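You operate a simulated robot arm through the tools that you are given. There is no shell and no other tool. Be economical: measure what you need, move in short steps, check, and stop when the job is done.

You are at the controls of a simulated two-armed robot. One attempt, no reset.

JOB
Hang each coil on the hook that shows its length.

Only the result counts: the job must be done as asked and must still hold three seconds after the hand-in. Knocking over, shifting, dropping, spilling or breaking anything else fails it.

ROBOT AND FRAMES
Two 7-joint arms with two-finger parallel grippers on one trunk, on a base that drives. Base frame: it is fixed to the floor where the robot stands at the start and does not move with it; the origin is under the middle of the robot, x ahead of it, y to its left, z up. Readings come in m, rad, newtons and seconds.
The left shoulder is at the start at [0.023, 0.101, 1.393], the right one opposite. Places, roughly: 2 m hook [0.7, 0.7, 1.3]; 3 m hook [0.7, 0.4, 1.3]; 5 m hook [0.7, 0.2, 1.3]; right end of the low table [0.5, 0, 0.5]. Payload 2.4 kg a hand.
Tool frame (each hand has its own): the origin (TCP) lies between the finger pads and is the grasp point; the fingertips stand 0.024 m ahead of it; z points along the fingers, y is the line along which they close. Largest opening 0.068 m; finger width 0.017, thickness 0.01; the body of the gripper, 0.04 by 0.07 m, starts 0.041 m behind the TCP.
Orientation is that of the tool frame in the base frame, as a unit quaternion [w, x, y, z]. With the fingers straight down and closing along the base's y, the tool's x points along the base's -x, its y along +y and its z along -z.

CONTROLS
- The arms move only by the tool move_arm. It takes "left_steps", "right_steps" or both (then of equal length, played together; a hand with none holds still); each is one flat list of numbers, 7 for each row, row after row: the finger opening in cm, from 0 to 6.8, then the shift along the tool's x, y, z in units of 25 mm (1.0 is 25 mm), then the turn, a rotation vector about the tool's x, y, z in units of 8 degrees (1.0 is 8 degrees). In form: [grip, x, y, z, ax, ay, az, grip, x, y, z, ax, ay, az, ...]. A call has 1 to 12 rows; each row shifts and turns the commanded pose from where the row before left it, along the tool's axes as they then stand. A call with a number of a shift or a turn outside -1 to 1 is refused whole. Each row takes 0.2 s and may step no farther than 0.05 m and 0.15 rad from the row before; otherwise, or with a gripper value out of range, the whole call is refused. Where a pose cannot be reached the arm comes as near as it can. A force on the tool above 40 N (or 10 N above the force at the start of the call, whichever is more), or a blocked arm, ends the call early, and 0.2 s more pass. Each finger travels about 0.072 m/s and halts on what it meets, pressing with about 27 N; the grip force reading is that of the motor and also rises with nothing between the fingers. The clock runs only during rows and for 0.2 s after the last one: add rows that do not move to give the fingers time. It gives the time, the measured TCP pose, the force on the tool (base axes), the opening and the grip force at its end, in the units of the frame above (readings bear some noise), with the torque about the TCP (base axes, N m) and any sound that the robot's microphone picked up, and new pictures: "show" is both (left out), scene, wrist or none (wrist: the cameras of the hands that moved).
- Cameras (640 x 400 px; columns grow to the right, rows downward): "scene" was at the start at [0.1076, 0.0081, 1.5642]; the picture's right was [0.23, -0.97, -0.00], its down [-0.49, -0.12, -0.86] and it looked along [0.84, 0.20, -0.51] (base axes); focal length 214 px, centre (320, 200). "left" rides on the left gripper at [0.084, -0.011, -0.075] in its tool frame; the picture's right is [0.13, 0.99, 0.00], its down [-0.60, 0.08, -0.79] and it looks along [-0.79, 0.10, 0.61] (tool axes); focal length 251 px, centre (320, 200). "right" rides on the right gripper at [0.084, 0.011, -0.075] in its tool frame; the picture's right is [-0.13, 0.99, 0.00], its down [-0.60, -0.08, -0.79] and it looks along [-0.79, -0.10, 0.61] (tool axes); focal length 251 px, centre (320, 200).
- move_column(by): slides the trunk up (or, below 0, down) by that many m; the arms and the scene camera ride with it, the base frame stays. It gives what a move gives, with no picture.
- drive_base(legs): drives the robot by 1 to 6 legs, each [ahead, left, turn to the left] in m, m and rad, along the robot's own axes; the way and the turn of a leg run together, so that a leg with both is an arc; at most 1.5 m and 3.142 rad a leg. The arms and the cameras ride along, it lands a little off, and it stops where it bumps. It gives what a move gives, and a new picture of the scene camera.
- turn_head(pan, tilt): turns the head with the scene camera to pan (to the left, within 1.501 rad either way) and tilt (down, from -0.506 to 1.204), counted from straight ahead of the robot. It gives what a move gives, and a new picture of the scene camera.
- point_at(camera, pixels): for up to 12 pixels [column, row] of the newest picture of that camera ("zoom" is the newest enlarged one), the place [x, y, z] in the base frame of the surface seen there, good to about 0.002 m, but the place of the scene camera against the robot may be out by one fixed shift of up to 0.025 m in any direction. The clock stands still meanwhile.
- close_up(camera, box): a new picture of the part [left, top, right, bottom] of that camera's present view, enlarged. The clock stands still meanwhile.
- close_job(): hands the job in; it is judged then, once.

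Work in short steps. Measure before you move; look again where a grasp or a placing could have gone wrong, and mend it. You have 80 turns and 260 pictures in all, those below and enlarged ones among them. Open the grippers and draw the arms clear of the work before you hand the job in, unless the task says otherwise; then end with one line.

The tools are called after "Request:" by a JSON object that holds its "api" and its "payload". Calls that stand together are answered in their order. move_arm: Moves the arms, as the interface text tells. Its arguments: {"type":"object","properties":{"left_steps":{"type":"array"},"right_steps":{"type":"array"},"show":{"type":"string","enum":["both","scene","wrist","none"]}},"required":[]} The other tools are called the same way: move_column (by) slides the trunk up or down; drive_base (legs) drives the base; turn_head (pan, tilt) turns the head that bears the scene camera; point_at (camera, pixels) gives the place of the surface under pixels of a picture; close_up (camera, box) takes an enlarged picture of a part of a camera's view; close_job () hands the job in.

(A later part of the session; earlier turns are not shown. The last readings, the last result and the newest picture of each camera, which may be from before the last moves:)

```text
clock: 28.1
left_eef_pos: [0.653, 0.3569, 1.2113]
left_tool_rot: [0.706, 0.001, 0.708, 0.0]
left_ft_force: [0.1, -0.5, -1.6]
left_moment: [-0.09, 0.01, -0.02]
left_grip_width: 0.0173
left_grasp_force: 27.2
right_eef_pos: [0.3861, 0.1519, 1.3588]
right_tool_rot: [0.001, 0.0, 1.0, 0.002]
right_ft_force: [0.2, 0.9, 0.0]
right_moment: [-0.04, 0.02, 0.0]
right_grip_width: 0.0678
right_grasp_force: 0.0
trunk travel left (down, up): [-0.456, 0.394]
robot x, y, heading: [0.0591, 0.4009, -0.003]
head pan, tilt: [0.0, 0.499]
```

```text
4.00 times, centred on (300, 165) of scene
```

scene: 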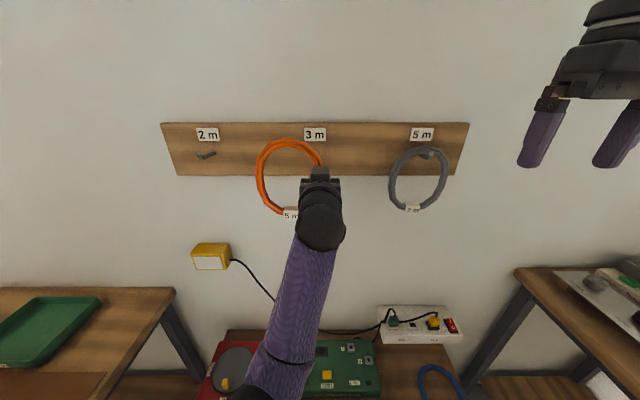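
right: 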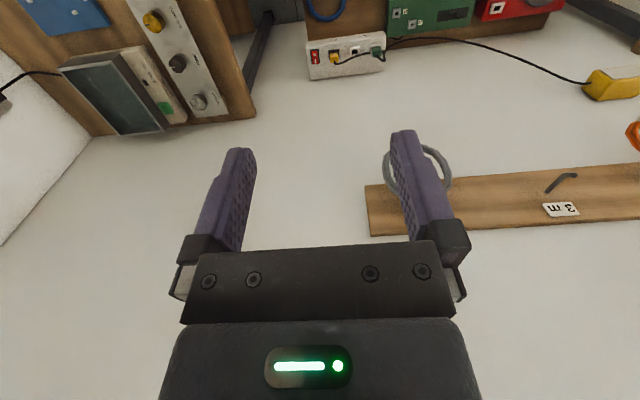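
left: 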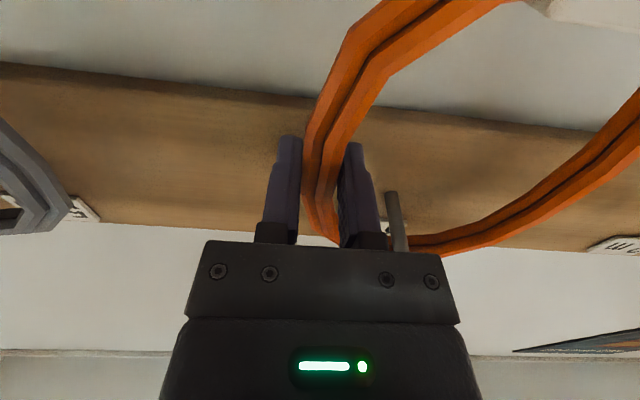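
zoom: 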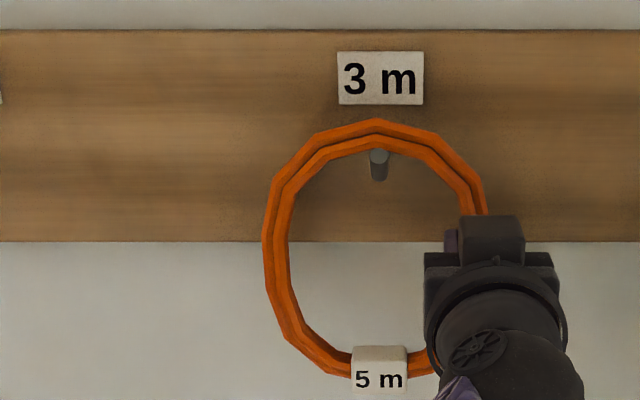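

The ring is on the rod behind the tip. I lower 3 mm more, open, and back out 80 mm.

Request:
{"api": "move_arm", "payload": {"left_steps": [0, 0.12, 0, 0, 0, 0, 0, 3, 0, 0, 0, 0, 0, 0, 5, 0, 0, 0, 0, 0, 0, 5, 0, 0, 0, 0, 0, 0, 5, 0, 0, -0.8, 0, 0, 0, 5, 0, 0, -0.8, 0, 0, 0, 5, 0, 0, -0.8, 0, 0, 0, 5, 0, 0, -0.8, 0, 0, 0]}}

Request:
{"api": "close_up", "payload": {"camera": "scene", "box": [240, 115, 360, 215]}}

```text
clock: 29.9
left_eef_pos: [0.574, 0.3548, 1.2064]
left_tool_rot: [0.707, 0.0, 0.707, 0.001]
left_ft_force: [-0.1, 0.2, -0.1]
left_moment: [-0.02, 0.02, 0.02]
left_grip_width: 0.05
left_grasp_force: 0.1
right_eef_pos: [0.3856, 0.1522, 1.3594]
right_tool_rot: [-0.001, 0.0, 1.0, 0.001]
right_ft_force: [0.0, 0.3, 0.4]
right_moment: [-0.01, 0.04, 0.01]
right_grip_width: 0.0683
right_grasp_force: 0.1
trunk travel left (down, up): [-0.456, 0.394]
robot x, y, heading: [0.0572, 0.4017, -0.0]
head pan, tilt: [0.0, 0.499]
```

scene: 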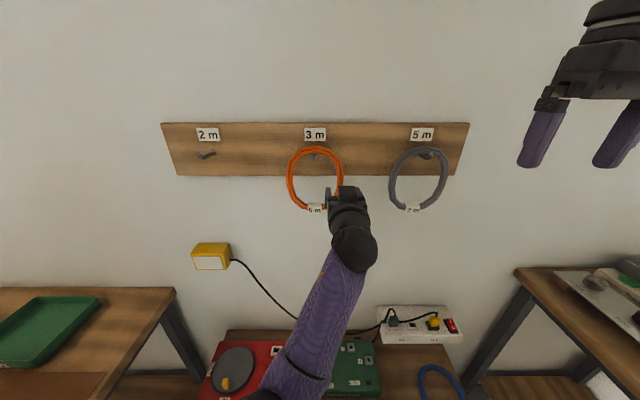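
left: 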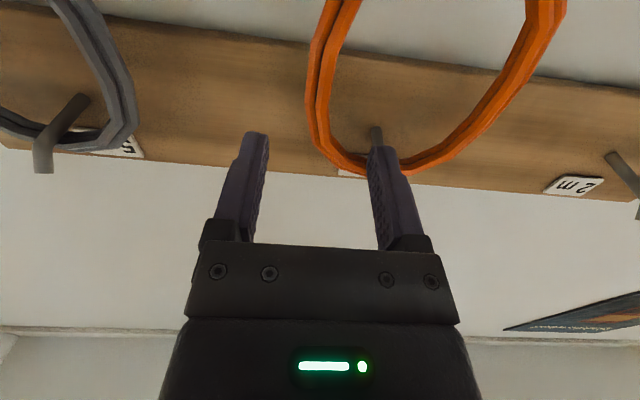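

```text
4.00 times, centred on (300, 165) of scene
```

zoom: 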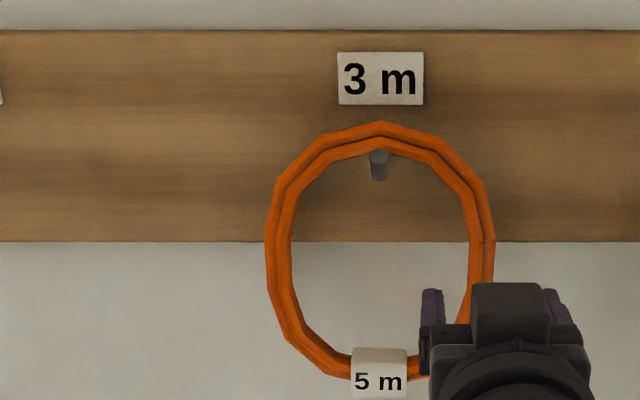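

Orange hangs on the 3 m hook for now. I back the left hand up 50 mm and drive 0.2 m to the right to reach grey.

Request:
{"api": "move_arm", "payload": {"left_steps": [5, 0, 0, -1, 0, 0, 0, 5, 0, 0, -1, 0, 0, 0], "show": "none"}}

Request:
{"api": "drive_base", "payload": {"legs": [[0, -0.2, 0]]}}

Request:
{"api": "close_up", "payload": {"camera": "scene", "box": [280, 115, 400, 215]}}

Request:
{"api": "close_up", "payload": {"camera": "left", "box": [0, 0, 640, 400]}}

```text
clock: 30.5
left_eef_pos: [0.5278, 0.3655, 1.2152]
left_tool_rot: [0.716, -0.002, 0.698, 0.012]
left_ft_force: [0.1, 0.4, 0.0]
left_moment: [-0.01, 0.0, 0.0]
left_grip_width: 0.0502
left_grasp_force: 0.1
right_eef_pos: [0.3862, 0.152, 1.3582]
right_tool_rot: [-0.001, 0.0, 1.0, 0.001]
right_ft_force: [-0.1, -0.2, -0.6]
right_moment: [0.04, -0.02, 0.01]
right_grip_width: 0.0677
right_grasp_force: 0.0
trunk travel left (down, up): [-0.456, 0.394]
robot x, y, heading: [0.0591, 0.4023, -0.004]
head pan, tilt: [0.0, 0.499]
```

```text
clock: 32.1
left_eef_pos: [0.5273, 0.1604, 1.2067]
left_tool_rot: [0.712, 0.007, 0.702, 0.015]
left_ft_force: [-0.6, -0.9, -0.4]
left_moment: [0.0, 0.01, 0.01]
left_grip_width: 0.0498
left_grasp_force: 0.1
right_eef_pos: [0.3843, -0.0515, 1.3575]
right_tool_rot: [0.0, 0.004, 1.0, 0.001]
right_ft_force: [-0.2, -0.7, 0.9]
right_moment: [0.02, 0.02, 0.01]
right_grip_width: 0.0679
right_grasp_force: 0.0
trunk travel left (down, up): [-0.456, 0.394]
robot x, y, heading: [0.0611, 0.2056, -0.006]
head pan, tilt: [0.0, 0.499]
```

scene: 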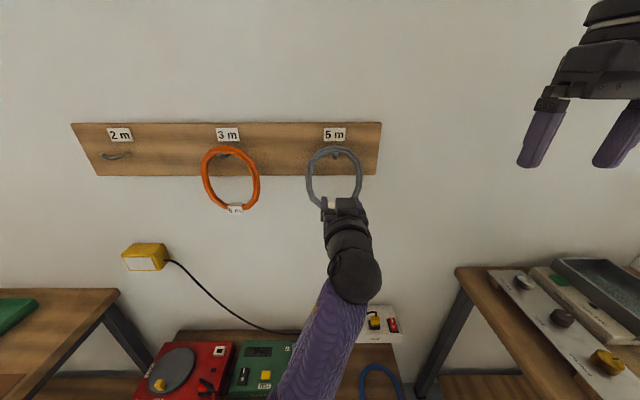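

```text
4.00 times, centred on (340, 165) of scene
```

zoom: 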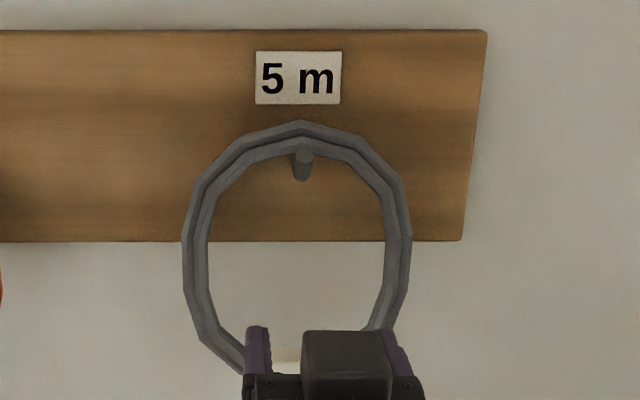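

```text
1.00 times, centred on (320, 200) of left (not enlarged: the box is as wide or as high as the picture)
```

zoom: 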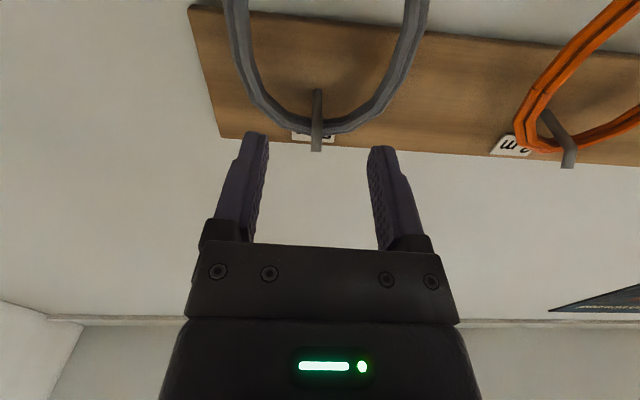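

I measure the grey ring tube with the wrist camera on both sides.

Request:
{"api": "point_at", "payload": {"camera": "left", "pixels": [[400, 52], [410, 52], [418, 20], [380, 92], [243, 50], [236, 20], [317, 110], [317, 145]]}}

```text
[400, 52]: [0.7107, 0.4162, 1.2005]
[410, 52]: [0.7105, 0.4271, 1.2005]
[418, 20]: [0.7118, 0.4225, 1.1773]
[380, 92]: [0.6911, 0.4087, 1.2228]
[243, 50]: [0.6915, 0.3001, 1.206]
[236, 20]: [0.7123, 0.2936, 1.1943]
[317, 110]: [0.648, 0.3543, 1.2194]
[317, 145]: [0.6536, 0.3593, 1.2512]
```

Those readings come from the older picture. I shift the left hand to y≈0.222 in front of grey's left tube and take a fresh wrist picture.

Request:
{"api": "move_arm", "payload": {"left_steps": [5, 0, 0.83, 0.7, 0, 0, 0, 5, 0, 0.83, 0.7, 0, 0, 0, 5, 0, 0.83, 0.7, 0, 0, 0, 5, 0, 0, 0, 0, 0, 0], "show": "both"}}

```text
clock: 33.1
left_eef_pos: [0.58, 0.2224, 1.2091]
left_tool_rot: [0.712, 0.006, 0.702, 0.016]
left_ft_force: [0.0, 0.7, 0.6]
left_moment: [0.01, 0.0, 0.02]
left_grip_width: 0.05
left_grasp_force: 0.1
right_eef_pos: [0.3829, -0.0503, 1.3584]
right_tool_rot: [0.0, 0.004, 1.0, 0.001]
right_ft_force: [0.4, -0.4, -0.1]
right_moment: [-0.01, 0.01, -0.02]
right_grip_width: 0.0679
right_grasp_force: 0.0
trunk travel left (down, up): [-0.456, 0.394]
robot x, y, heading: [0.0588, 0.2008, -0.008]
head pan, tilt: [0.0, 0.499]
```

scene: 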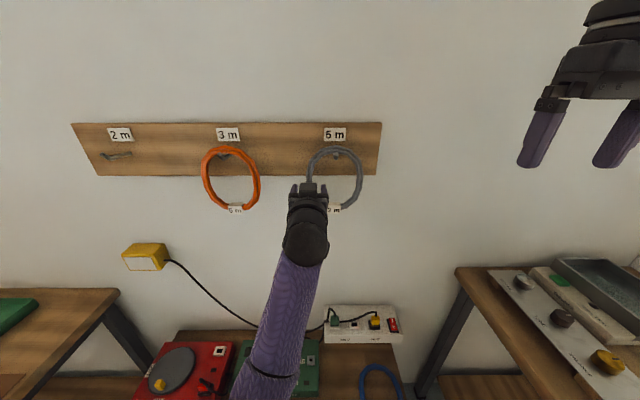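
left: 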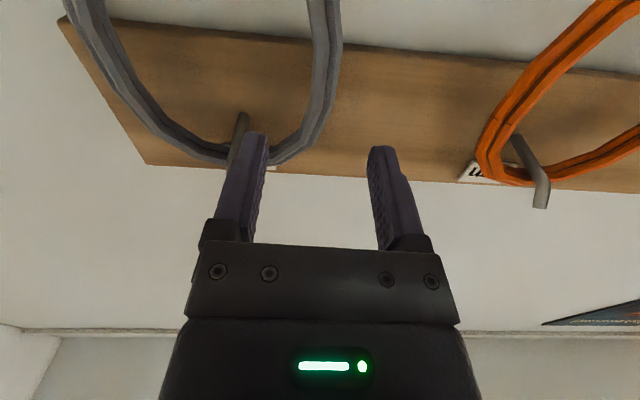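

I measure grey's left tube in this fresh wrist picture (around (325,60)).

Request:
{"api": "point_at", "payload": {"camera": "left", "pixels": [[318, 40], [333, 40], [316, 80], [328, 80], [300, 120], [90, 30], [241, 125], [110, 60]]}}

```text
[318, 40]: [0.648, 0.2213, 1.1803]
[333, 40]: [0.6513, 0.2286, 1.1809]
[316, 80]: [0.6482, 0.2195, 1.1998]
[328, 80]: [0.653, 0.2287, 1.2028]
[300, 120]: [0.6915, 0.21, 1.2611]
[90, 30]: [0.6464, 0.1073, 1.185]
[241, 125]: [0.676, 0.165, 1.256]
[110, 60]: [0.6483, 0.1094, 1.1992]
```

Tube centre y≈0.2245. I correct the small tilt, shift +2 mm, advance 73 mm and close.

Request:
{"api": "move_arm", "payload": {"left_steps": [5, 0, 0.08, 0, 0.1, 0.1, -0.22, 5, 0, 0, 0.73, 0, 0, 0, 5, 0, 0, 0.73, 0, 0, 0, 5, 0, 0, 0.73, 0, 0, 0, 5, 0, 0, 0.73, 0, 0, 0, 5, 0, 0, 0, 0, 0, 0, 0, 0, 0, 0, 0, 0, 0, 0, 0, 0, 0, 0, 0, 0, 0, 0, 0, 0, 0, 0, 0, 0, 0, 0, 0, 0, 0, 0]}}

Request:
{"api": "close_up", "payload": {"camera": "scene", "box": [280, 115, 400, 215]}}

```text
clock: 35.3
left_eef_pos: [0.6517, 0.2251, 1.2087]
left_tool_rot: [0.707, -0.001, 0.707, 0.0]
left_ft_force: [-1.0, 0.0, 0.4]
left_moment: [0.05, 0.0, 0.01]
left_grip_width: 0.0174
left_grasp_force: 27.2
right_eef_pos: [0.3835, -0.05, 1.3583]
right_tool_rot: [0.0, 0.004, 1.0, 0.0]
right_ft_force: [0.2, -0.4, 0.2]
right_moment: [0.01, 0.01, 0.04]
right_grip_width: 0.0678
right_grasp_force: 0.1
trunk travel left (down, up): [-0.456, 0.394]
robot x, y, heading: [0.0595, 0.204, -0.003]
head pan, tilt: [0.0, 0.499]
```

scene: 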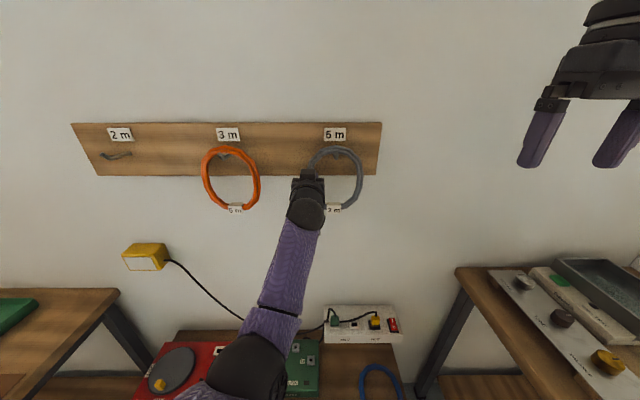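
left: 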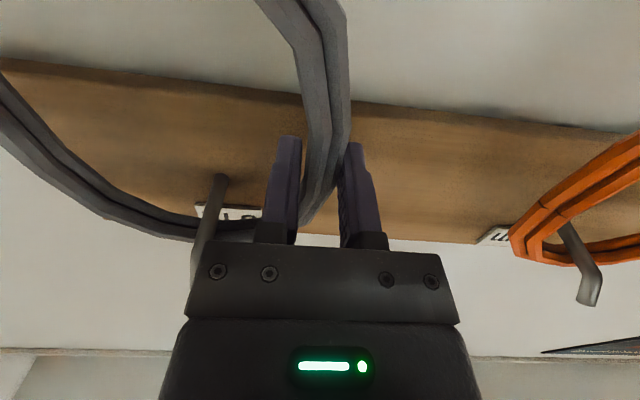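

```text
4.00 times, centred on (340, 165) of scene
```

zoom: 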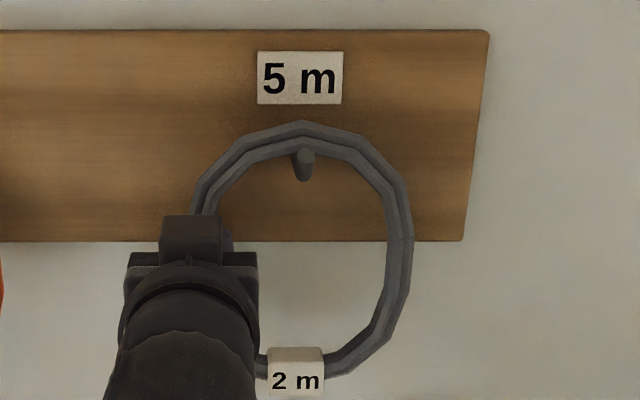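

Grey is gripped. I lift 35 mm and pull back 95 mm.

Request:
{"api": "move_arm", "payload": {"left_steps": [0, -0.47, 0, 0, 0, 0, 0, 0, -0.47, 0, 0, 0, 0, 0, 0, -0.46, 0, 0, 0, 0, 0, 0, 0, 0, -0.76, 0, 0, 0, 0, 0, 0, -0.76, 0, 0, 0, 0, 0, 0, -0.76, 0, 0, 0, 0, 0, 0, -0.76, 0, 0, 0, 0, 0, 0, -0.76, 0, 0, 0]}}

```text
clock: 37.1
left_eef_pos: [0.557, 0.2273, 1.2439]
left_tool_rot: [0.707, 0.0, 0.707, 0.0]
left_ft_force: [0.2, 0.5, -1.8]
left_moment: [0.14, 0.04, 0.0]
left_grip_width: 0.0178
left_grasp_force: 27.0
right_eef_pos: [0.3837, -0.0501, 1.3583]
right_tool_rot: [0.0, 0.003, 1.0, 0.0]
right_ft_force: [-0.2, 0.5, -0.3]
right_moment: [0.0, -0.03, 0.02]
right_grip_width: 0.0679
right_grasp_force: 0.1
trunk travel left (down, up): [-0.456, 0.394]
robot x, y, heading: [0.0588, 0.2011, -0.005]
head pan, tilt: [0.0, 0.499]
```

scene: 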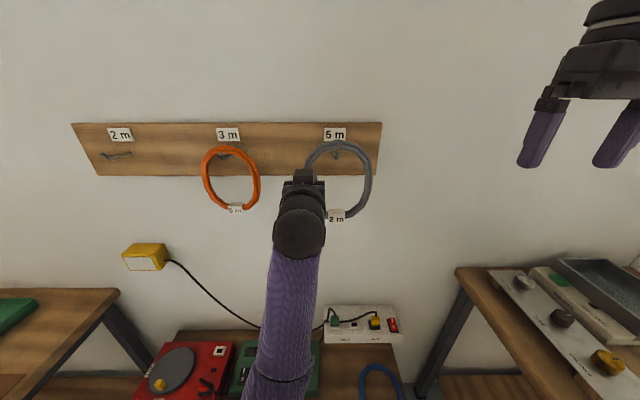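
left: 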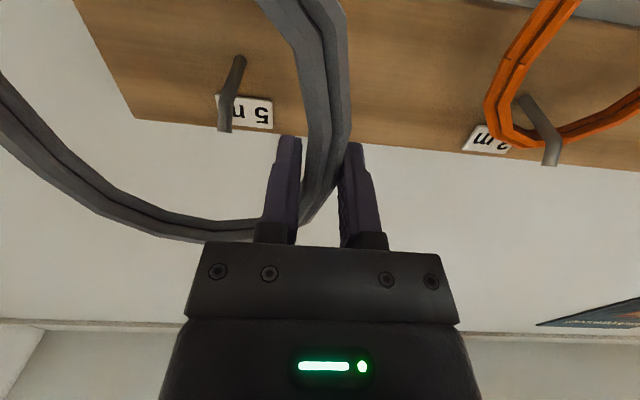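

Grey is free. I drive 0.3 m left, the coil riding in front of the hook tips.

Request:
{"api": "drive_base", "payload": {"legs": [[0, 0.3, 0]]}}

```text
clock: 39.2
left_eef_pos: [0.5586, 0.5336, 1.2454]
left_tool_rot: [0.707, -0.001, 0.707, 0.0]
left_ft_force: [0.3, 0.0, -1.3]
left_moment: [0.09, 0.02, 0.01]
left_grip_width: 0.018
left_grasp_force: 26.7
right_eef_pos: [0.3859, 0.2552, 1.3586]
right_tool_rot: [0.0, 0.0, 1.0, 0.0]
right_ft_force: [0.0, 0.1, -0.1]
right_moment: [0.0, 0.0, 0.0]
right_grip_width: 0.068
right_grasp_force: 0.0
trunk travel left (down, up): [-0.456, 0.394]
robot x, y, heading: [0.0601, 0.5117, 0.001]
head pan, tilt: [0.0, 0.499]
```

scene: 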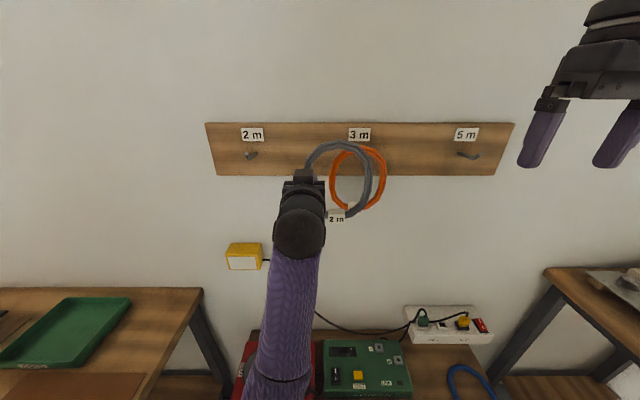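

I shift the hand +191 mm to y≈0.7245 and check against the 2 m hook.

Request:
{"api": "move_arm", "payload": {"left_steps": [0, 0, 0.955, 0, 0, 0, 0, 0, 0, 0.955, 0, 0, 0, 0, 0, 0, 0.955, 0, 0, 0, 0, 0, 0, 0.955, 0, 0, 0, 0, 0, 0, 0.955, 0, 0, 0, 0, 0, 0, 0.955, 0, 0, 0, 0, 0, 0, 0.955, 0, 0, 0, 0, 0, 0, 0.955, 0, 0, 0, 0]}}

Request:
{"api": "close_up", "payload": {"camera": "scene", "box": [190, 115, 310, 215]}}

Request:
{"api": "point_at", "payload": {"camera": "left", "pixels": [[237, 110], [228, 128], [236, 70], [241, 60], [235, 90], [225, 110]]}}

```text
clock: 41.0
left_eef_pos: [0.5585, 0.724, 1.2443]
left_tool_rot: [0.707, -0.001, 0.707, 0.0]
left_ft_force: [0.5, -0.5, -2.2]
left_moment: [0.1, 0.03, -0.04]
left_grip_width: 0.0177
left_grasp_force: 26.7
right_eef_pos: [0.384, 0.255, 1.3588]
right_tool_rot: [0.0, 0.001, 1.0, 0.0]
right_ft_force: [0.1, 0.0, -0.3]
right_moment: [-0.02, -0.03, 0.04]
right_grip_width: 0.0679
right_grasp_force: 0.0
trunk travel left (down, up): [-0.456, 0.394]
robot x, y, heading: [0.0588, 0.5081, -0.003]
head pan, tilt: [0.0, 0.499]
```

scene: 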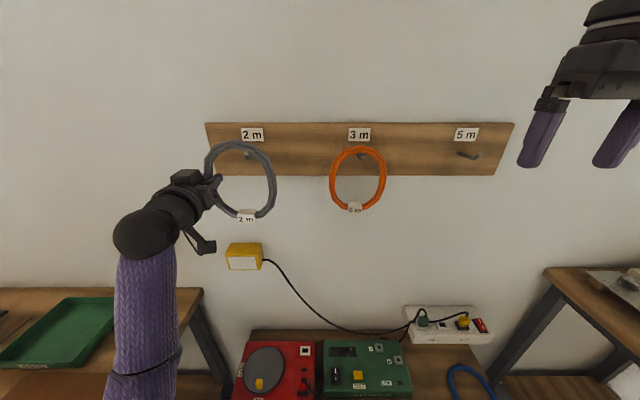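
left: 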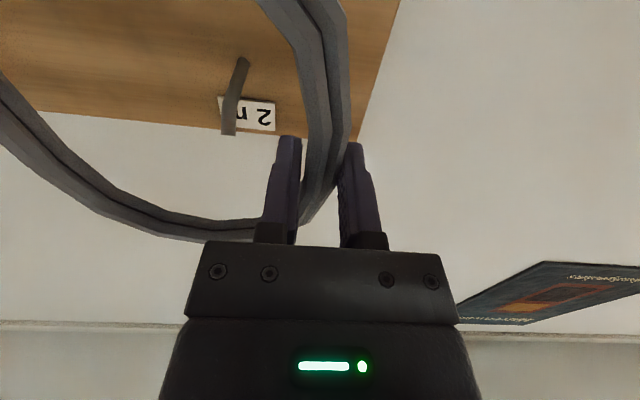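

```text
4.00 times, centred on (250, 165) of scene
```

zoom: 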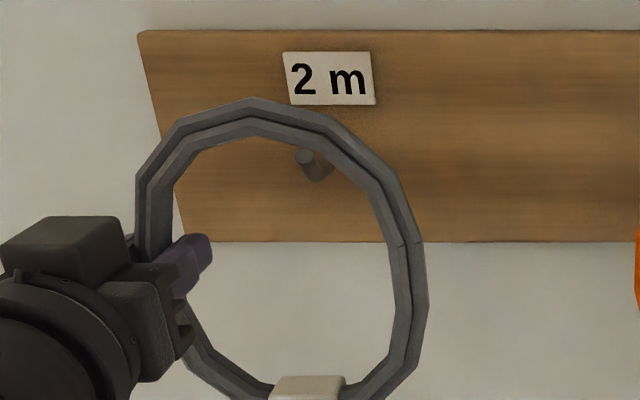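

```text
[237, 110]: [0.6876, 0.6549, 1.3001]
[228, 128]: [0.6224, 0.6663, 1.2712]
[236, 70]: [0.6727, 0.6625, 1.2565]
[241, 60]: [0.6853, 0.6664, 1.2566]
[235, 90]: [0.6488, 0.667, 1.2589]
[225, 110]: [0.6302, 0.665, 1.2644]
```

The hook appears in the wrist picture at the same spot as it did for the 5 m hook, so alignment matches. I go forward 94 mm and down 33 mm.

Request:
{"api": "move_arm", "payload": {"left_steps": [0, 0, 0, 0.75, 0, 0, 0, 0, 0, 0, 0.75, 0, 0, 0, 0, 0, 0, 0.75, 0, 0, 0, 0, 0, 0, 0.75, 0, 0, 0, 0, 0, 0, 0.75, 0, 0, 0, 0, 0.45, 0, 0, 0, 0, 0, 0, 0.45, 0, 0, 0, 0, 0, 0, 0.45, 0, 0, 0, 0, 0]}}

Request:
{"api": "close_up", "payload": {"camera": "scene", "box": [190, 115, 310, 215]}}

```text
clock: 42.8
left_eef_pos: [0.651, 0.7262, 1.2094]
left_tool_rot: [0.707, -0.002, 0.707, 0.001]
left_ft_force: [0.4, 0.4, -0.4]
left_moment: [-0.06, 0.02, 0.05]
left_grip_width: 0.0177
left_grasp_force: 26.9
right_eef_pos: [0.3858, 0.2542, 1.3592]
right_tool_rot: [0.0, 0.001, 1.0, 0.0]
right_ft_force: [0.8, -0.8, 0.2]
right_moment: [0.0, 0.0, -0.02]
right_grip_width: 0.0681
right_grasp_force: 0.1
trunk travel left (down, up): [-0.456, 0.394]
robot x, y, heading: [0.0628, 0.5067, 0.001]
head pan, tilt: [0.0, 0.499]
```

scene: 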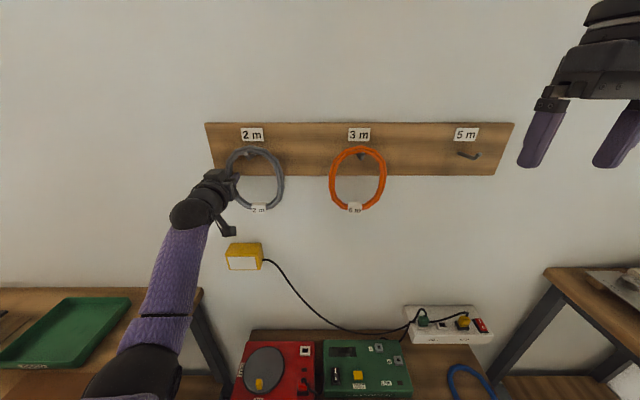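
left: 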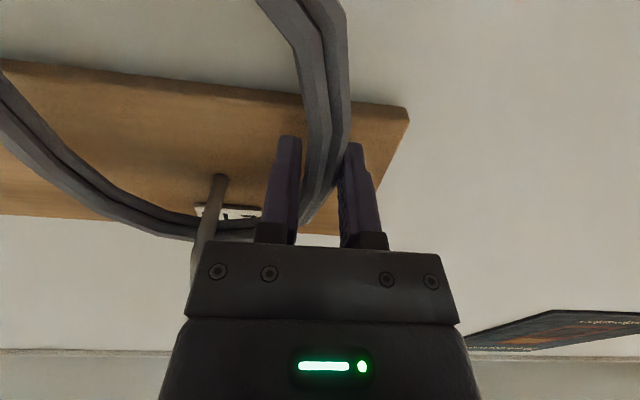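

```text
4.00 times, centred on (250, 165) of scene
```

zoom: 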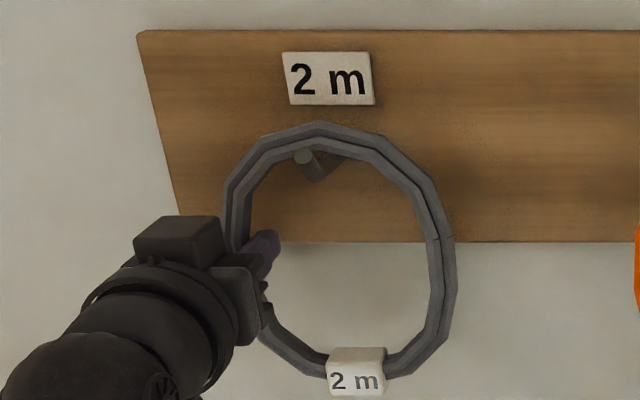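

Grey sits on the rod behind the tip. I release and back out 80 mm.

Request:
{"api": "move_arm", "payload": {"left_steps": [3, 0, 0, 0, 0, 0, 0, 5, 0, 0, 0, 0, 0, 0, 5, 0, 0, 0, 0, 0, 0, 5, 0, 0, -0.8, 0, 0, 0, 5, 0, 0, -0.8, 0, 0, 0, 5, 0, 0, -0.8, 0, 0, 0, 5, 0, 0, -0.8, 0, 0, 0], "show": "wrist"}}

Request:
{"api": "close_up", "payload": {"camera": "scene", "box": [190, 115, 310, 215]}}

```text
clock: 44.4
left_eef_pos: [0.5706, 0.7239, 1.2104]
left_tool_rot: [0.707, -0.002, 0.707, 0.001]
left_ft_force: [0.0, -0.5, -0.8]
left_moment: [0.06, -0.01, 0.02]
left_grip_width: 0.0498
left_grasp_force: 0.0
right_eef_pos: [0.3852, 0.2544, 1.3598]
right_tool_rot: [0.001, 0.0, 1.0, 0.0]
right_ft_force: [0.0, 0.1, 0.2]
right_moment: [0.0, -0.04, -0.04]
right_grip_width: 0.0678
right_grasp_force: 0.0
trunk travel left (down, up): [-0.456, 0.394]
robot x, y, heading: [0.0599, 0.5059, 0.001]
head pan, tilt: [0.0, 0.499]
```

left: 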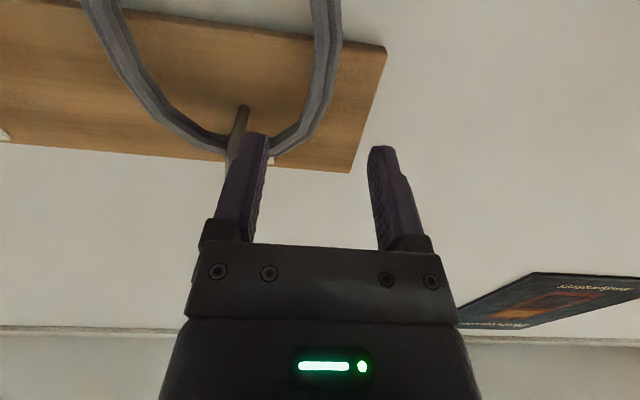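

```text
4.00 times, centred on (250, 165) of scene
```

zoom: 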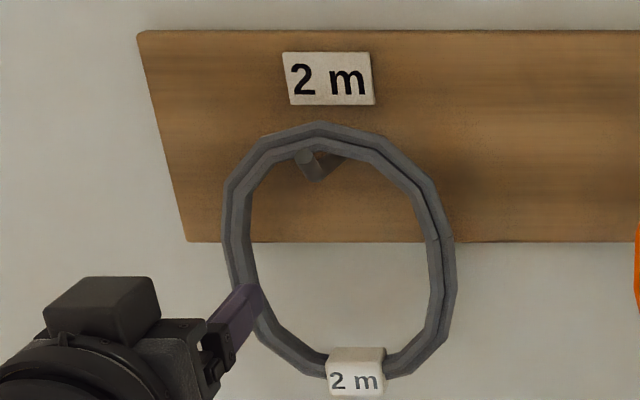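

Grey hangs well. I drive 0.25 m right, which brings the hand in front of orange's left tube.

Request:
{"api": "drive_base", "payload": {"legs": [[0, -0.25, 0]]}}

Request:
{"api": "move_arm", "payload": {"left_steps": [5, 0, 0, 0, 0, 0, 0], "show": "wrist"}}

```text
clock: 46.2
left_eef_pos: [0.5704, 0.4737, 1.2103]
left_tool_rot: [0.707, -0.002, 0.708, 0.001]
left_ft_force: [0.0, 0.3, -0.3]
left_moment: [0.03, -0.02, 0.01]
left_grip_width: 0.05
left_grasp_force: 0.0
right_eef_pos: [0.3863, 0.0052, 1.3563]
right_tool_rot: [0.0, 0.0, 1.0, 0.001]
right_ft_force: [-0.6, -0.6, 0.0]
right_moment: [0.0, 0.01, 0.03]
right_grip_width: 0.0678
right_grasp_force: 0.0
trunk travel left (down, up): [-0.456, 0.394]
robot x, y, heading: [0.0598, 0.2584, 0.005]
head pan, tilt: [0.0, 0.499]
```

scene: 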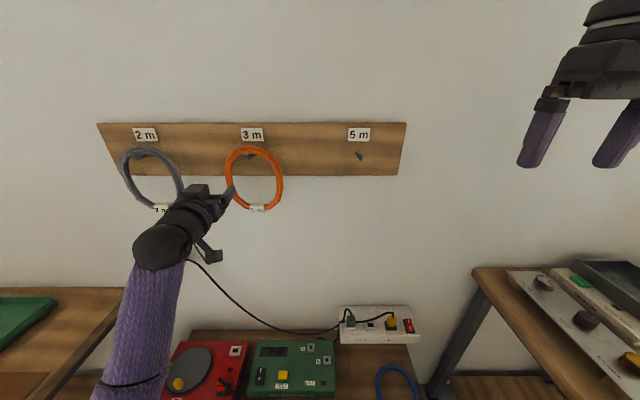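

```text
clock: 46.6
left_eef_pos: [0.5709, 0.4752, 1.2106]
left_tool_rot: [0.707, -0.003, 0.707, 0.002]
left_ft_force: [0.5, -1.1, -0.9]
left_moment: [0.0, -0.01, 0.03]
left_grip_width: 0.05
left_grasp_force: 0.1
right_eef_pos: [0.3869, 0.0046, 1.3582]
right_tool_rot: [0.001, 0.0, 1.0, 0.001]
right_ft_force: [-0.1, -0.2, -0.4]
right_moment: [-0.03, -0.01, 0.03]
right_grip_width: 0.0677
right_grasp_force: 0.0
trunk travel left (down, up): [-0.456, 0.394]
robot x, y, heading: [0.0608, 0.2579, 0.003]
head pan, tilt: [0.0, 0.499]
```

left: 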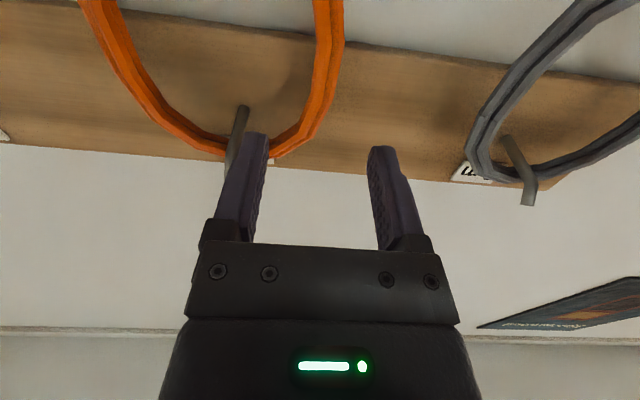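

The view matches the grey case exactly. I advance 82 mm and close on the orange tube.

Request:
{"api": "move_arm", "payload": {"left_steps": [5, 0, 0, 0.82, 0, 0, 0, 5, 0, 0, 0.82, 0, 0, 0, 5, 0, 0, 0.82, 0, 0, 0, 5, 0, 0, 0.82, 0, 0, 0, 5, 0, 0, 0, 0, 0, 0, 0, 0, 0, 0, 0, 0, 0, 0, 0, 0, 0, 0, 0, 0, 0, 0, 0, 0, 0, 0, 0, 0, 0, 0, 0, 0, 0, 0]}}

```text
clock: 48.6
left_eef_pos: [0.6548, 0.4749, 1.2104]
left_tool_rot: [0.707, -0.002, 0.708, 0.001]
left_ft_force: [0.7, 0.1, -0.2]
left_moment: [0.09, 0.0, -0.01]
left_grip_width: 0.0177
left_grasp_force: 26.8
right_eef_pos: [0.3872, 0.0048, 1.3581]
right_tool_rot: [0.0, 0.0, 1.0, 0.0]
right_ft_force: [-0.4, 0.7, -0.8]
right_moment: [-0.01, 0.0, 0.0]
right_grip_width: 0.068
right_grasp_force: 0.1
trunk travel left (down, up): [-0.456, 0.394]
robot x, y, heading: [0.0552, 0.2553, -0.005]
head pan, tilt: [0.0, 0.499]
```

scene: 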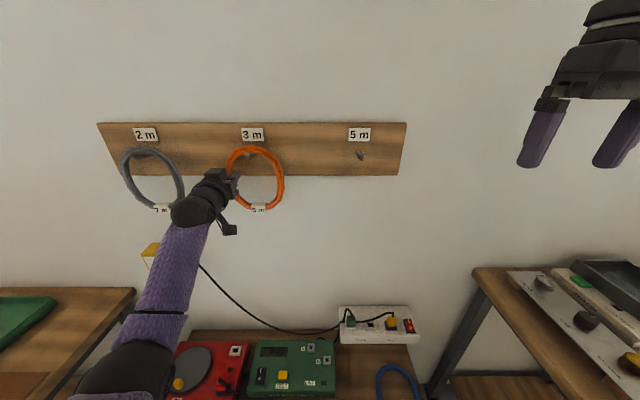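
left: 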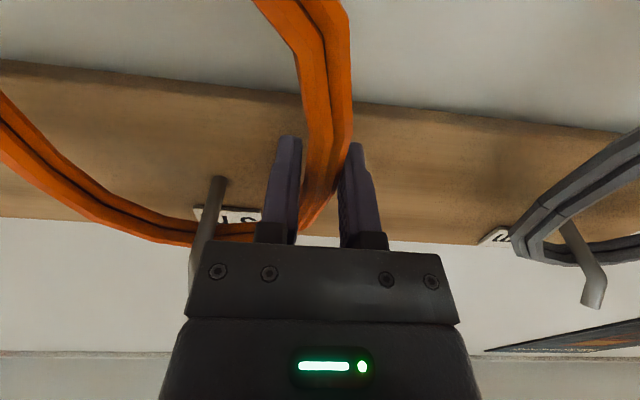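

Orange is gripped. I lift 35 mm and pull back 94 mm, then start moving right.

Request:
{"api": "move_arm", "payload": {"left_steps": [0, -0.47, 0, 0, 0, 0, 0, 0, -0.47, 0, 0, 0, 0, 0, 0, -0.46, 0, 0, 0, 0, 0, 0, 0, 0, -0.94, 0, 0, 0, 0, 0, 0, -0.94, 0, 0, 0, 0, 0, 0, -0.94, 0, 0, 0, 0, 0, 0, -0.94, 0, 0, 0, 0, 0, -1, 0, 0, 0, 0, 0, 0, -1, 0, 0, 0, 0, 0, 0, -1, 0, 0, 0, 0, 0, 0, -1, 0, 0, 0, 0, 0, 0, -1, 0, 0, 0, 0], "show": "scene"}}

Request:
{"api": "move_arm", "payload": {"left_steps": [0, 0, -1, 0, 0, 0, 0, 0, 0, -1, 0, 0, 0, 0, 0, 0, -1, 0, 0, 0, 0, 0, 0, -1, 0, 0, 0, 0, 0, 0, -0.98, 0, 0, 0, 0]}}

```text
clock: 51.2
left_eef_pos: [0.56, 0.3487, 1.2461]
left_tool_rot: [0.707, -0.003, 0.708, 0.002]
left_ft_force: [0.1, 0.1, -0.5]
left_moment: [0.09, 0.01, 0.01]
left_grip_width: 0.0175
left_grasp_force: 27.5
right_eef_pos: [0.3863, 0.0056, 1.3577]
right_tool_rot: [0.0, 0.0, 1.0, 0.001]
right_ft_force: [0.5, 0.3, 0.9]
right_moment: [0.04, 0.01, -0.02]
right_grip_width: 0.0681
right_grasp_force: 0.1
trunk travel left (down, up): [-0.456, 0.394]
robot x, y, heading: [0.0585, 0.2557, -0.001]
head pan, tilt: [0.0, 0.499]
```

scene: 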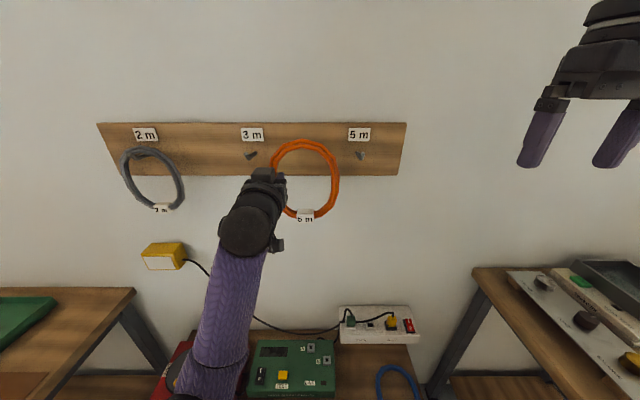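

```text
clock: 52.4
left_eef_pos: [0.5616, 0.2233, 1.2468]
left_tool_rot: [0.707, -0.002, 0.707, 0.001]
left_ft_force: [-0.4, 0.0, -0.9]
left_moment: [0.06, 0.03, -0.01]
left_grip_width: 0.0172
left_grasp_force: 26.9
right_eef_pos: [0.3865, 0.0041, 1.3585]
right_tool_rot: [0.001, 0.001, 1.0, 0.001]
right_ft_force: [-0.1, -0.5, -0.2]
right_moment: [0.0, 0.0, 0.01]
right_grip_width: 0.068
right_grasp_force: 0.1
trunk travel left (down, up): [-0.456, 0.394]
robot x, y, heading: [0.0573, 0.2567, 0.004]
head pan, tilt: [0.0, 0.499]
```

scene: 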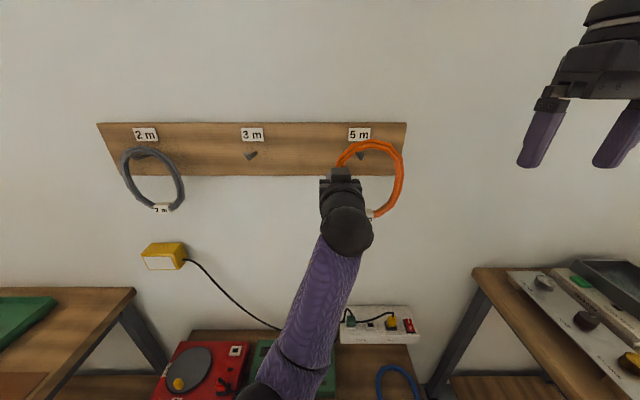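
left: 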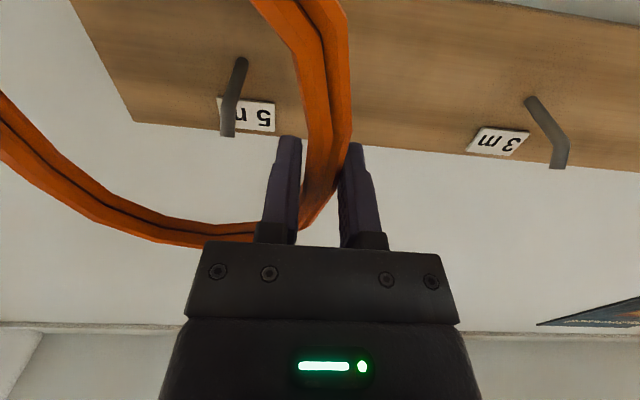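

The 5 m hook appears at (236,95) as before, so alignment holds. I go forward 92 mm and down 34 mm.

Request:
{"api": "move_arm", "payload": {"left_steps": [0, 0, 0.05, 0.92, 0, 0, 0, 0, 0, 0, 0.92, 0, 0, 0, 0, 0, 0, 0.92, 0, 0, 0, 0, 0, 0, 0.92, 0, 0, 0, 0, 0.46, 0, 0, 0, 0, 0, 0, 0.46, 0, 0, 0, 0, 0, 0, 0.46, 0, 0, 0, 0, 0], "show": "wrist"}}

Request:
{"api": "close_up", "payload": {"camera": "scene", "box": [300, 115, 420, 215]}}

```text
clock: 54.0
left_eef_pos: [0.6517, 0.2265, 1.211]
left_tool_rot: [0.707, -0.001, 0.707, 0.001]
left_ft_force: [-0.1, -0.3, -1.0]
left_moment: [0.06, 0.0, -0.03]
left_grip_width: 0.0175
left_grasp_force: 27.1
right_eef_pos: [0.3873, 0.0063, 1.3585]
right_tool_rot: [0.0, -0.001, 1.0, 0.0]
right_ft_force: [0.1, 0.1, -0.7]
right_moment: [-0.01, 0.01, -0.01]
right_grip_width: 0.0677
right_grasp_force: 0.1
trunk travel left (down, up): [-0.456, 0.394]
robot x, y, heading: [0.0592, 0.2566, 0.003]
head pan, tilt: [0.0, 0.499]
```

left: 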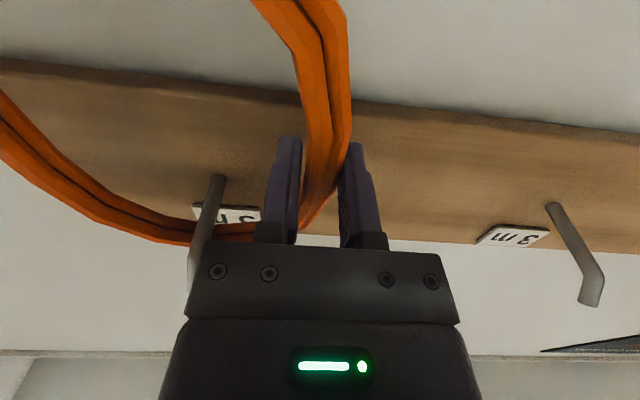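

```text
4.00 times, centred on (360, 165) of scene
```

zoom: 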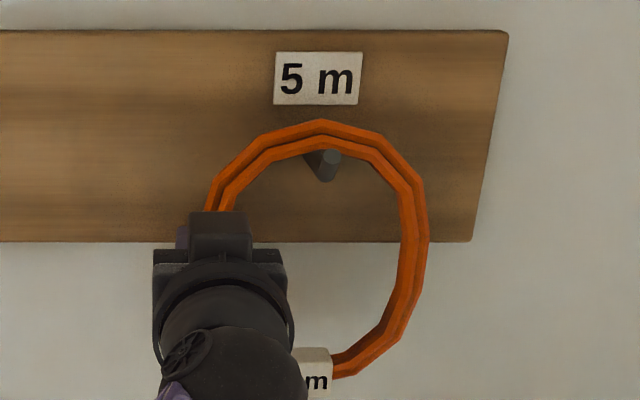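

Orange is seated on the 5 m rod. I release and back out 90 mm.

Request:
{"api": "move_arm", "payload": {"left_steps": [0, 0.05, 0, 0, 0, 0, 0, 3, 0, 0, 0, 0, 0, 0, 5, 0, 0, 0, 0, 0, 0, 5, 0, 0, 0, 0, 0, 0, 5, 0, 0, -0.9, 0, 0, 0, 5, 0, 0, -0.9, 0, 0, 0, 5, 0, 0, -0.9, 0, 0, 0, 5, 0, 0, -0.9, 0, 0, 0], "show": "scene"}}

Request:
{"api": "close_up", "payload": {"camera": "scene", "box": [300, 115, 420, 215]}}

```text
clock: 55.8
left_eef_pos: [0.5626, 0.2279, 1.2116]
left_tool_rot: [0.708, -0.002, 0.706, 0.003]
left_ft_force: [0.8, 0.0, -0.3]
left_moment: [0.02, -0.02, -0.05]
left_grip_width: 0.0501
left_grasp_force: 0.0
right_eef_pos: [0.386, 0.0051, 1.3594]
right_tool_rot: [0.0, 0.0, 1.0, 0.0]
right_ft_force: [0.4, -0.1, -0.1]
right_moment: [-0.01, -0.02, 0.0]
right_grip_width: 0.0682
right_grasp_force: 0.1
trunk travel left (down, up): [-0.456, 0.394]
robot x, y, heading: [0.0634, 0.259, -0.003]
head pan, tilt: [0.0, 0.499]
```

scene: 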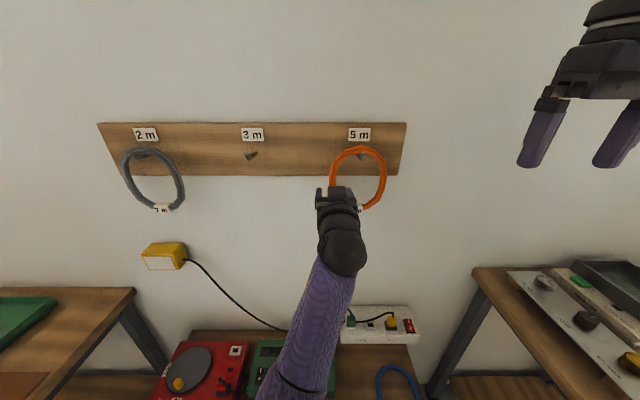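

```text
4.00 times, centred on (360, 165) of scene
```

zoom: 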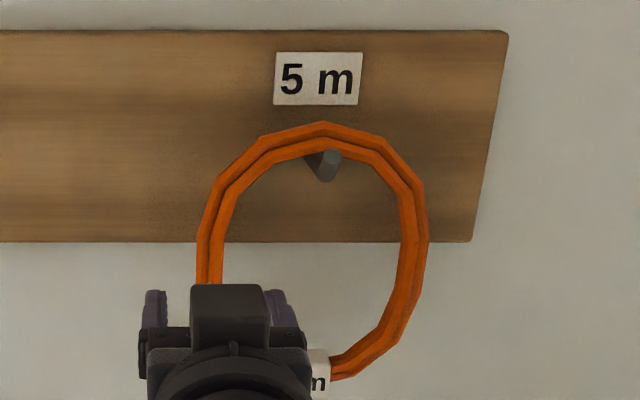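

All that remains is blue on the low table and the empty 3 m hook. I raise the left hand out of the way (up 150 mm, back 100 mm) and look down at blue with the head tilted.

Request:
{"api": "move_arm", "payload": {"left_steps": [5, -1, 0, -0.67, 0, 0, 0, 5, -1, 0, -0.67, 0, 0, 0, 5, -1, 0, -0.67, 0, 0, 0, 5, -1, 0, -0.67, 0, 0, 0, 5, -1, 0, -0.67, 0, 0, 0, 5, -1, 0, -0.67, 0, 0, 0], "show": "scene"}}

Request:
{"api": "turn_head", "payload": {"pan": -0.3, "tilt": 1.1}}

```text
clock: 57.2
left_eef_pos: [0.4631, 0.2253, 1.3603]
left_tool_rot: [0.707, -0.001, 0.707, 0.001]
left_ft_force: [0.0, 0.2, -0.2]
left_moment: [0.01, 0.04, -0.01]
left_grip_width: 0.0498
left_grasp_force: 0.1
right_eef_pos: [0.3865, 0.0053, 1.3579]
right_tool_rot: [0.0, 0.0, 1.0, 0.0]
right_ft_force: [0.7, 0.2, 0.6]
right_moment: [-0.01, -0.02, -0.02]
right_grip_width: 0.0681
right_grasp_force: 0.1
trunk travel left (down, up): [-0.456, 0.394]
robot x, y, heading: [0.0592, 0.2549, -0.004]
head pan, tilt: [0.0, 0.499]
```

scene: 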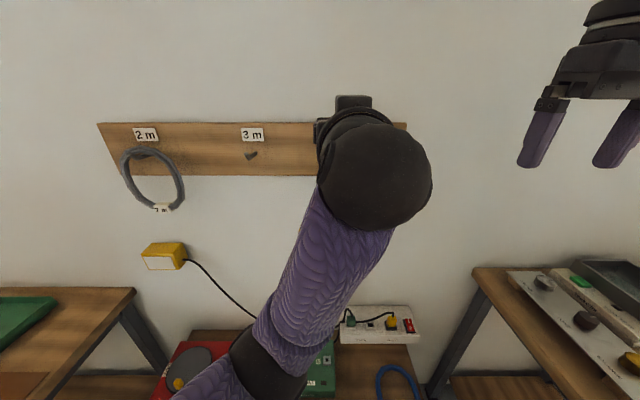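

```text
clock: 58.2
left_eef_pos: [0.4631, 0.2261, 1.3595]
left_tool_rot: [0.707, -0.001, 0.707, 0.001]
left_ft_force: [0.0, 0.5, -0.5]
left_moment: [0.0, -0.03, -0.02]
left_grip_width: 0.0502
left_grasp_force: 0.1
right_eef_pos: [0.3863, 0.0045, 1.3586]
right_tool_rot: [0.0, 0.001, 1.0, 0.0]
right_ft_force: [-0.2, 0.1, -0.3]
right_moment: [0.01, 0.02, 0.01]
right_grip_width: 0.068
right_grasp_force: 0.0
trunk travel left (down, up): [-0.456, 0.394]
robot x, y, heading: [0.0586, 0.2574, -0.004]
head pan, tilt: [-0.3, 1.1]
```

scene: 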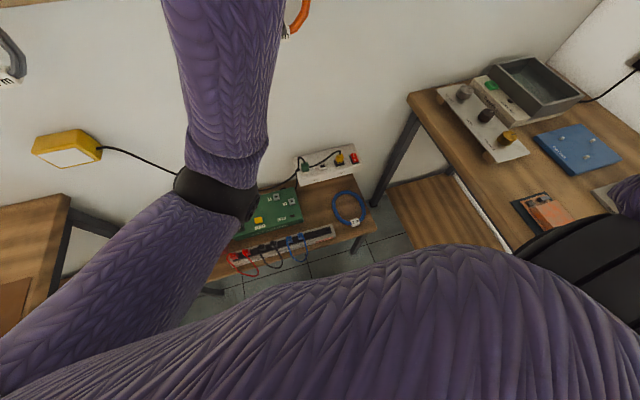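

I measure how low the elbows hang, the right table's surface and the blue coil before lowering the trunk.

Request:
{"api": "point_at", "payload": {"camera": "scene", "pixels": [[215, 195], [200, 230], [120, 280], [590, 270], [480, 190], [420, 110], [355, 222], [335, 205], [366, 205], [346, 192], [325, 238], [510, 245]]}}

Request:
{"api": "close_up", "payload": {"camera": "scene", "box": [310, 175, 390, 235]}}

```text
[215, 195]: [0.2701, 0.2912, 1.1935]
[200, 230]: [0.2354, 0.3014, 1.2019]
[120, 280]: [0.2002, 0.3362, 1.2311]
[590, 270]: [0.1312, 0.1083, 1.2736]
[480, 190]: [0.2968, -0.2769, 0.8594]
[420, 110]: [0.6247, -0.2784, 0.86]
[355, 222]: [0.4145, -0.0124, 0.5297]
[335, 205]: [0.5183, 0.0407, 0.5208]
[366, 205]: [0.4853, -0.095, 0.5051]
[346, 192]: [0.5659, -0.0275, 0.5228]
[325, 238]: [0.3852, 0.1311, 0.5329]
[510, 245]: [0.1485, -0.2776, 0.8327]
```

```text
6.67 times, centred on (350, 205) of scene
```

zoom: 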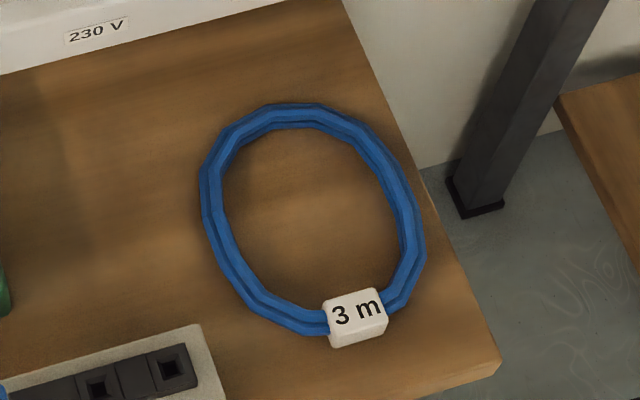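

The right table's top is at z≈0.855, with its edge at y≈-0.265. I look right to see where the right arm's elbow sits, since lowering the trunk could drop it onto that table.

Request:
{"api": "turn_head", "payload": {"pan": -0.8, "tilt": 0.8}}

Request:
{"api": "point_at", "payload": {"camera": "scene", "pixels": [[320, 100], [320, 200], [450, 200], [500, 250], [400, 300], [250, 250], [550, 150], [300, 350]]}}

```text
clock: 59.1
left_eef_pos: [0.4643, 0.2262, 1.3594]
left_tool_rot: [0.707, -0.002, 0.708, 0.0]
left_ft_force: [0.4, -1.5, -0.1]
left_moment: [0.0, -0.01, 0.0]
left_grip_width: 0.05
left_grasp_force: 0.1
right_eef_pos: [0.3859, 0.005, 1.3581]
right_tool_rot: [0.0, -0.001, 1.0, 0.0]
right_ft_force: [-0.6, -0.1, 0.5]
right_moment: [0.02, 0.02, -0.03]
right_grip_width: 0.0679
right_grasp_force: 0.0
trunk travel left (down, up): [-0.456, 0.394]
robot x, y, heading: [0.0602, 0.261, -0.005]
head pan, tilt: [-0.799, 0.799]
```

scene: 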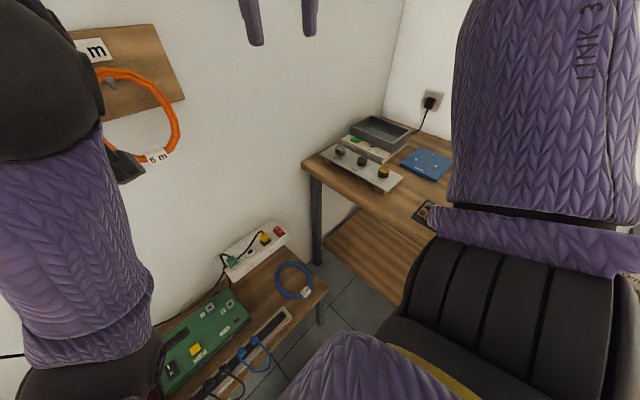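

```text
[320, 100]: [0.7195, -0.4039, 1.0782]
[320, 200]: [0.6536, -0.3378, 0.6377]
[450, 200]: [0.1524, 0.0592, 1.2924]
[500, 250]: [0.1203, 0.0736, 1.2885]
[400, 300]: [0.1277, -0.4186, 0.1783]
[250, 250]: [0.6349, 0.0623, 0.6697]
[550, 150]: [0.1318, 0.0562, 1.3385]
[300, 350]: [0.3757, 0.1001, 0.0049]
```

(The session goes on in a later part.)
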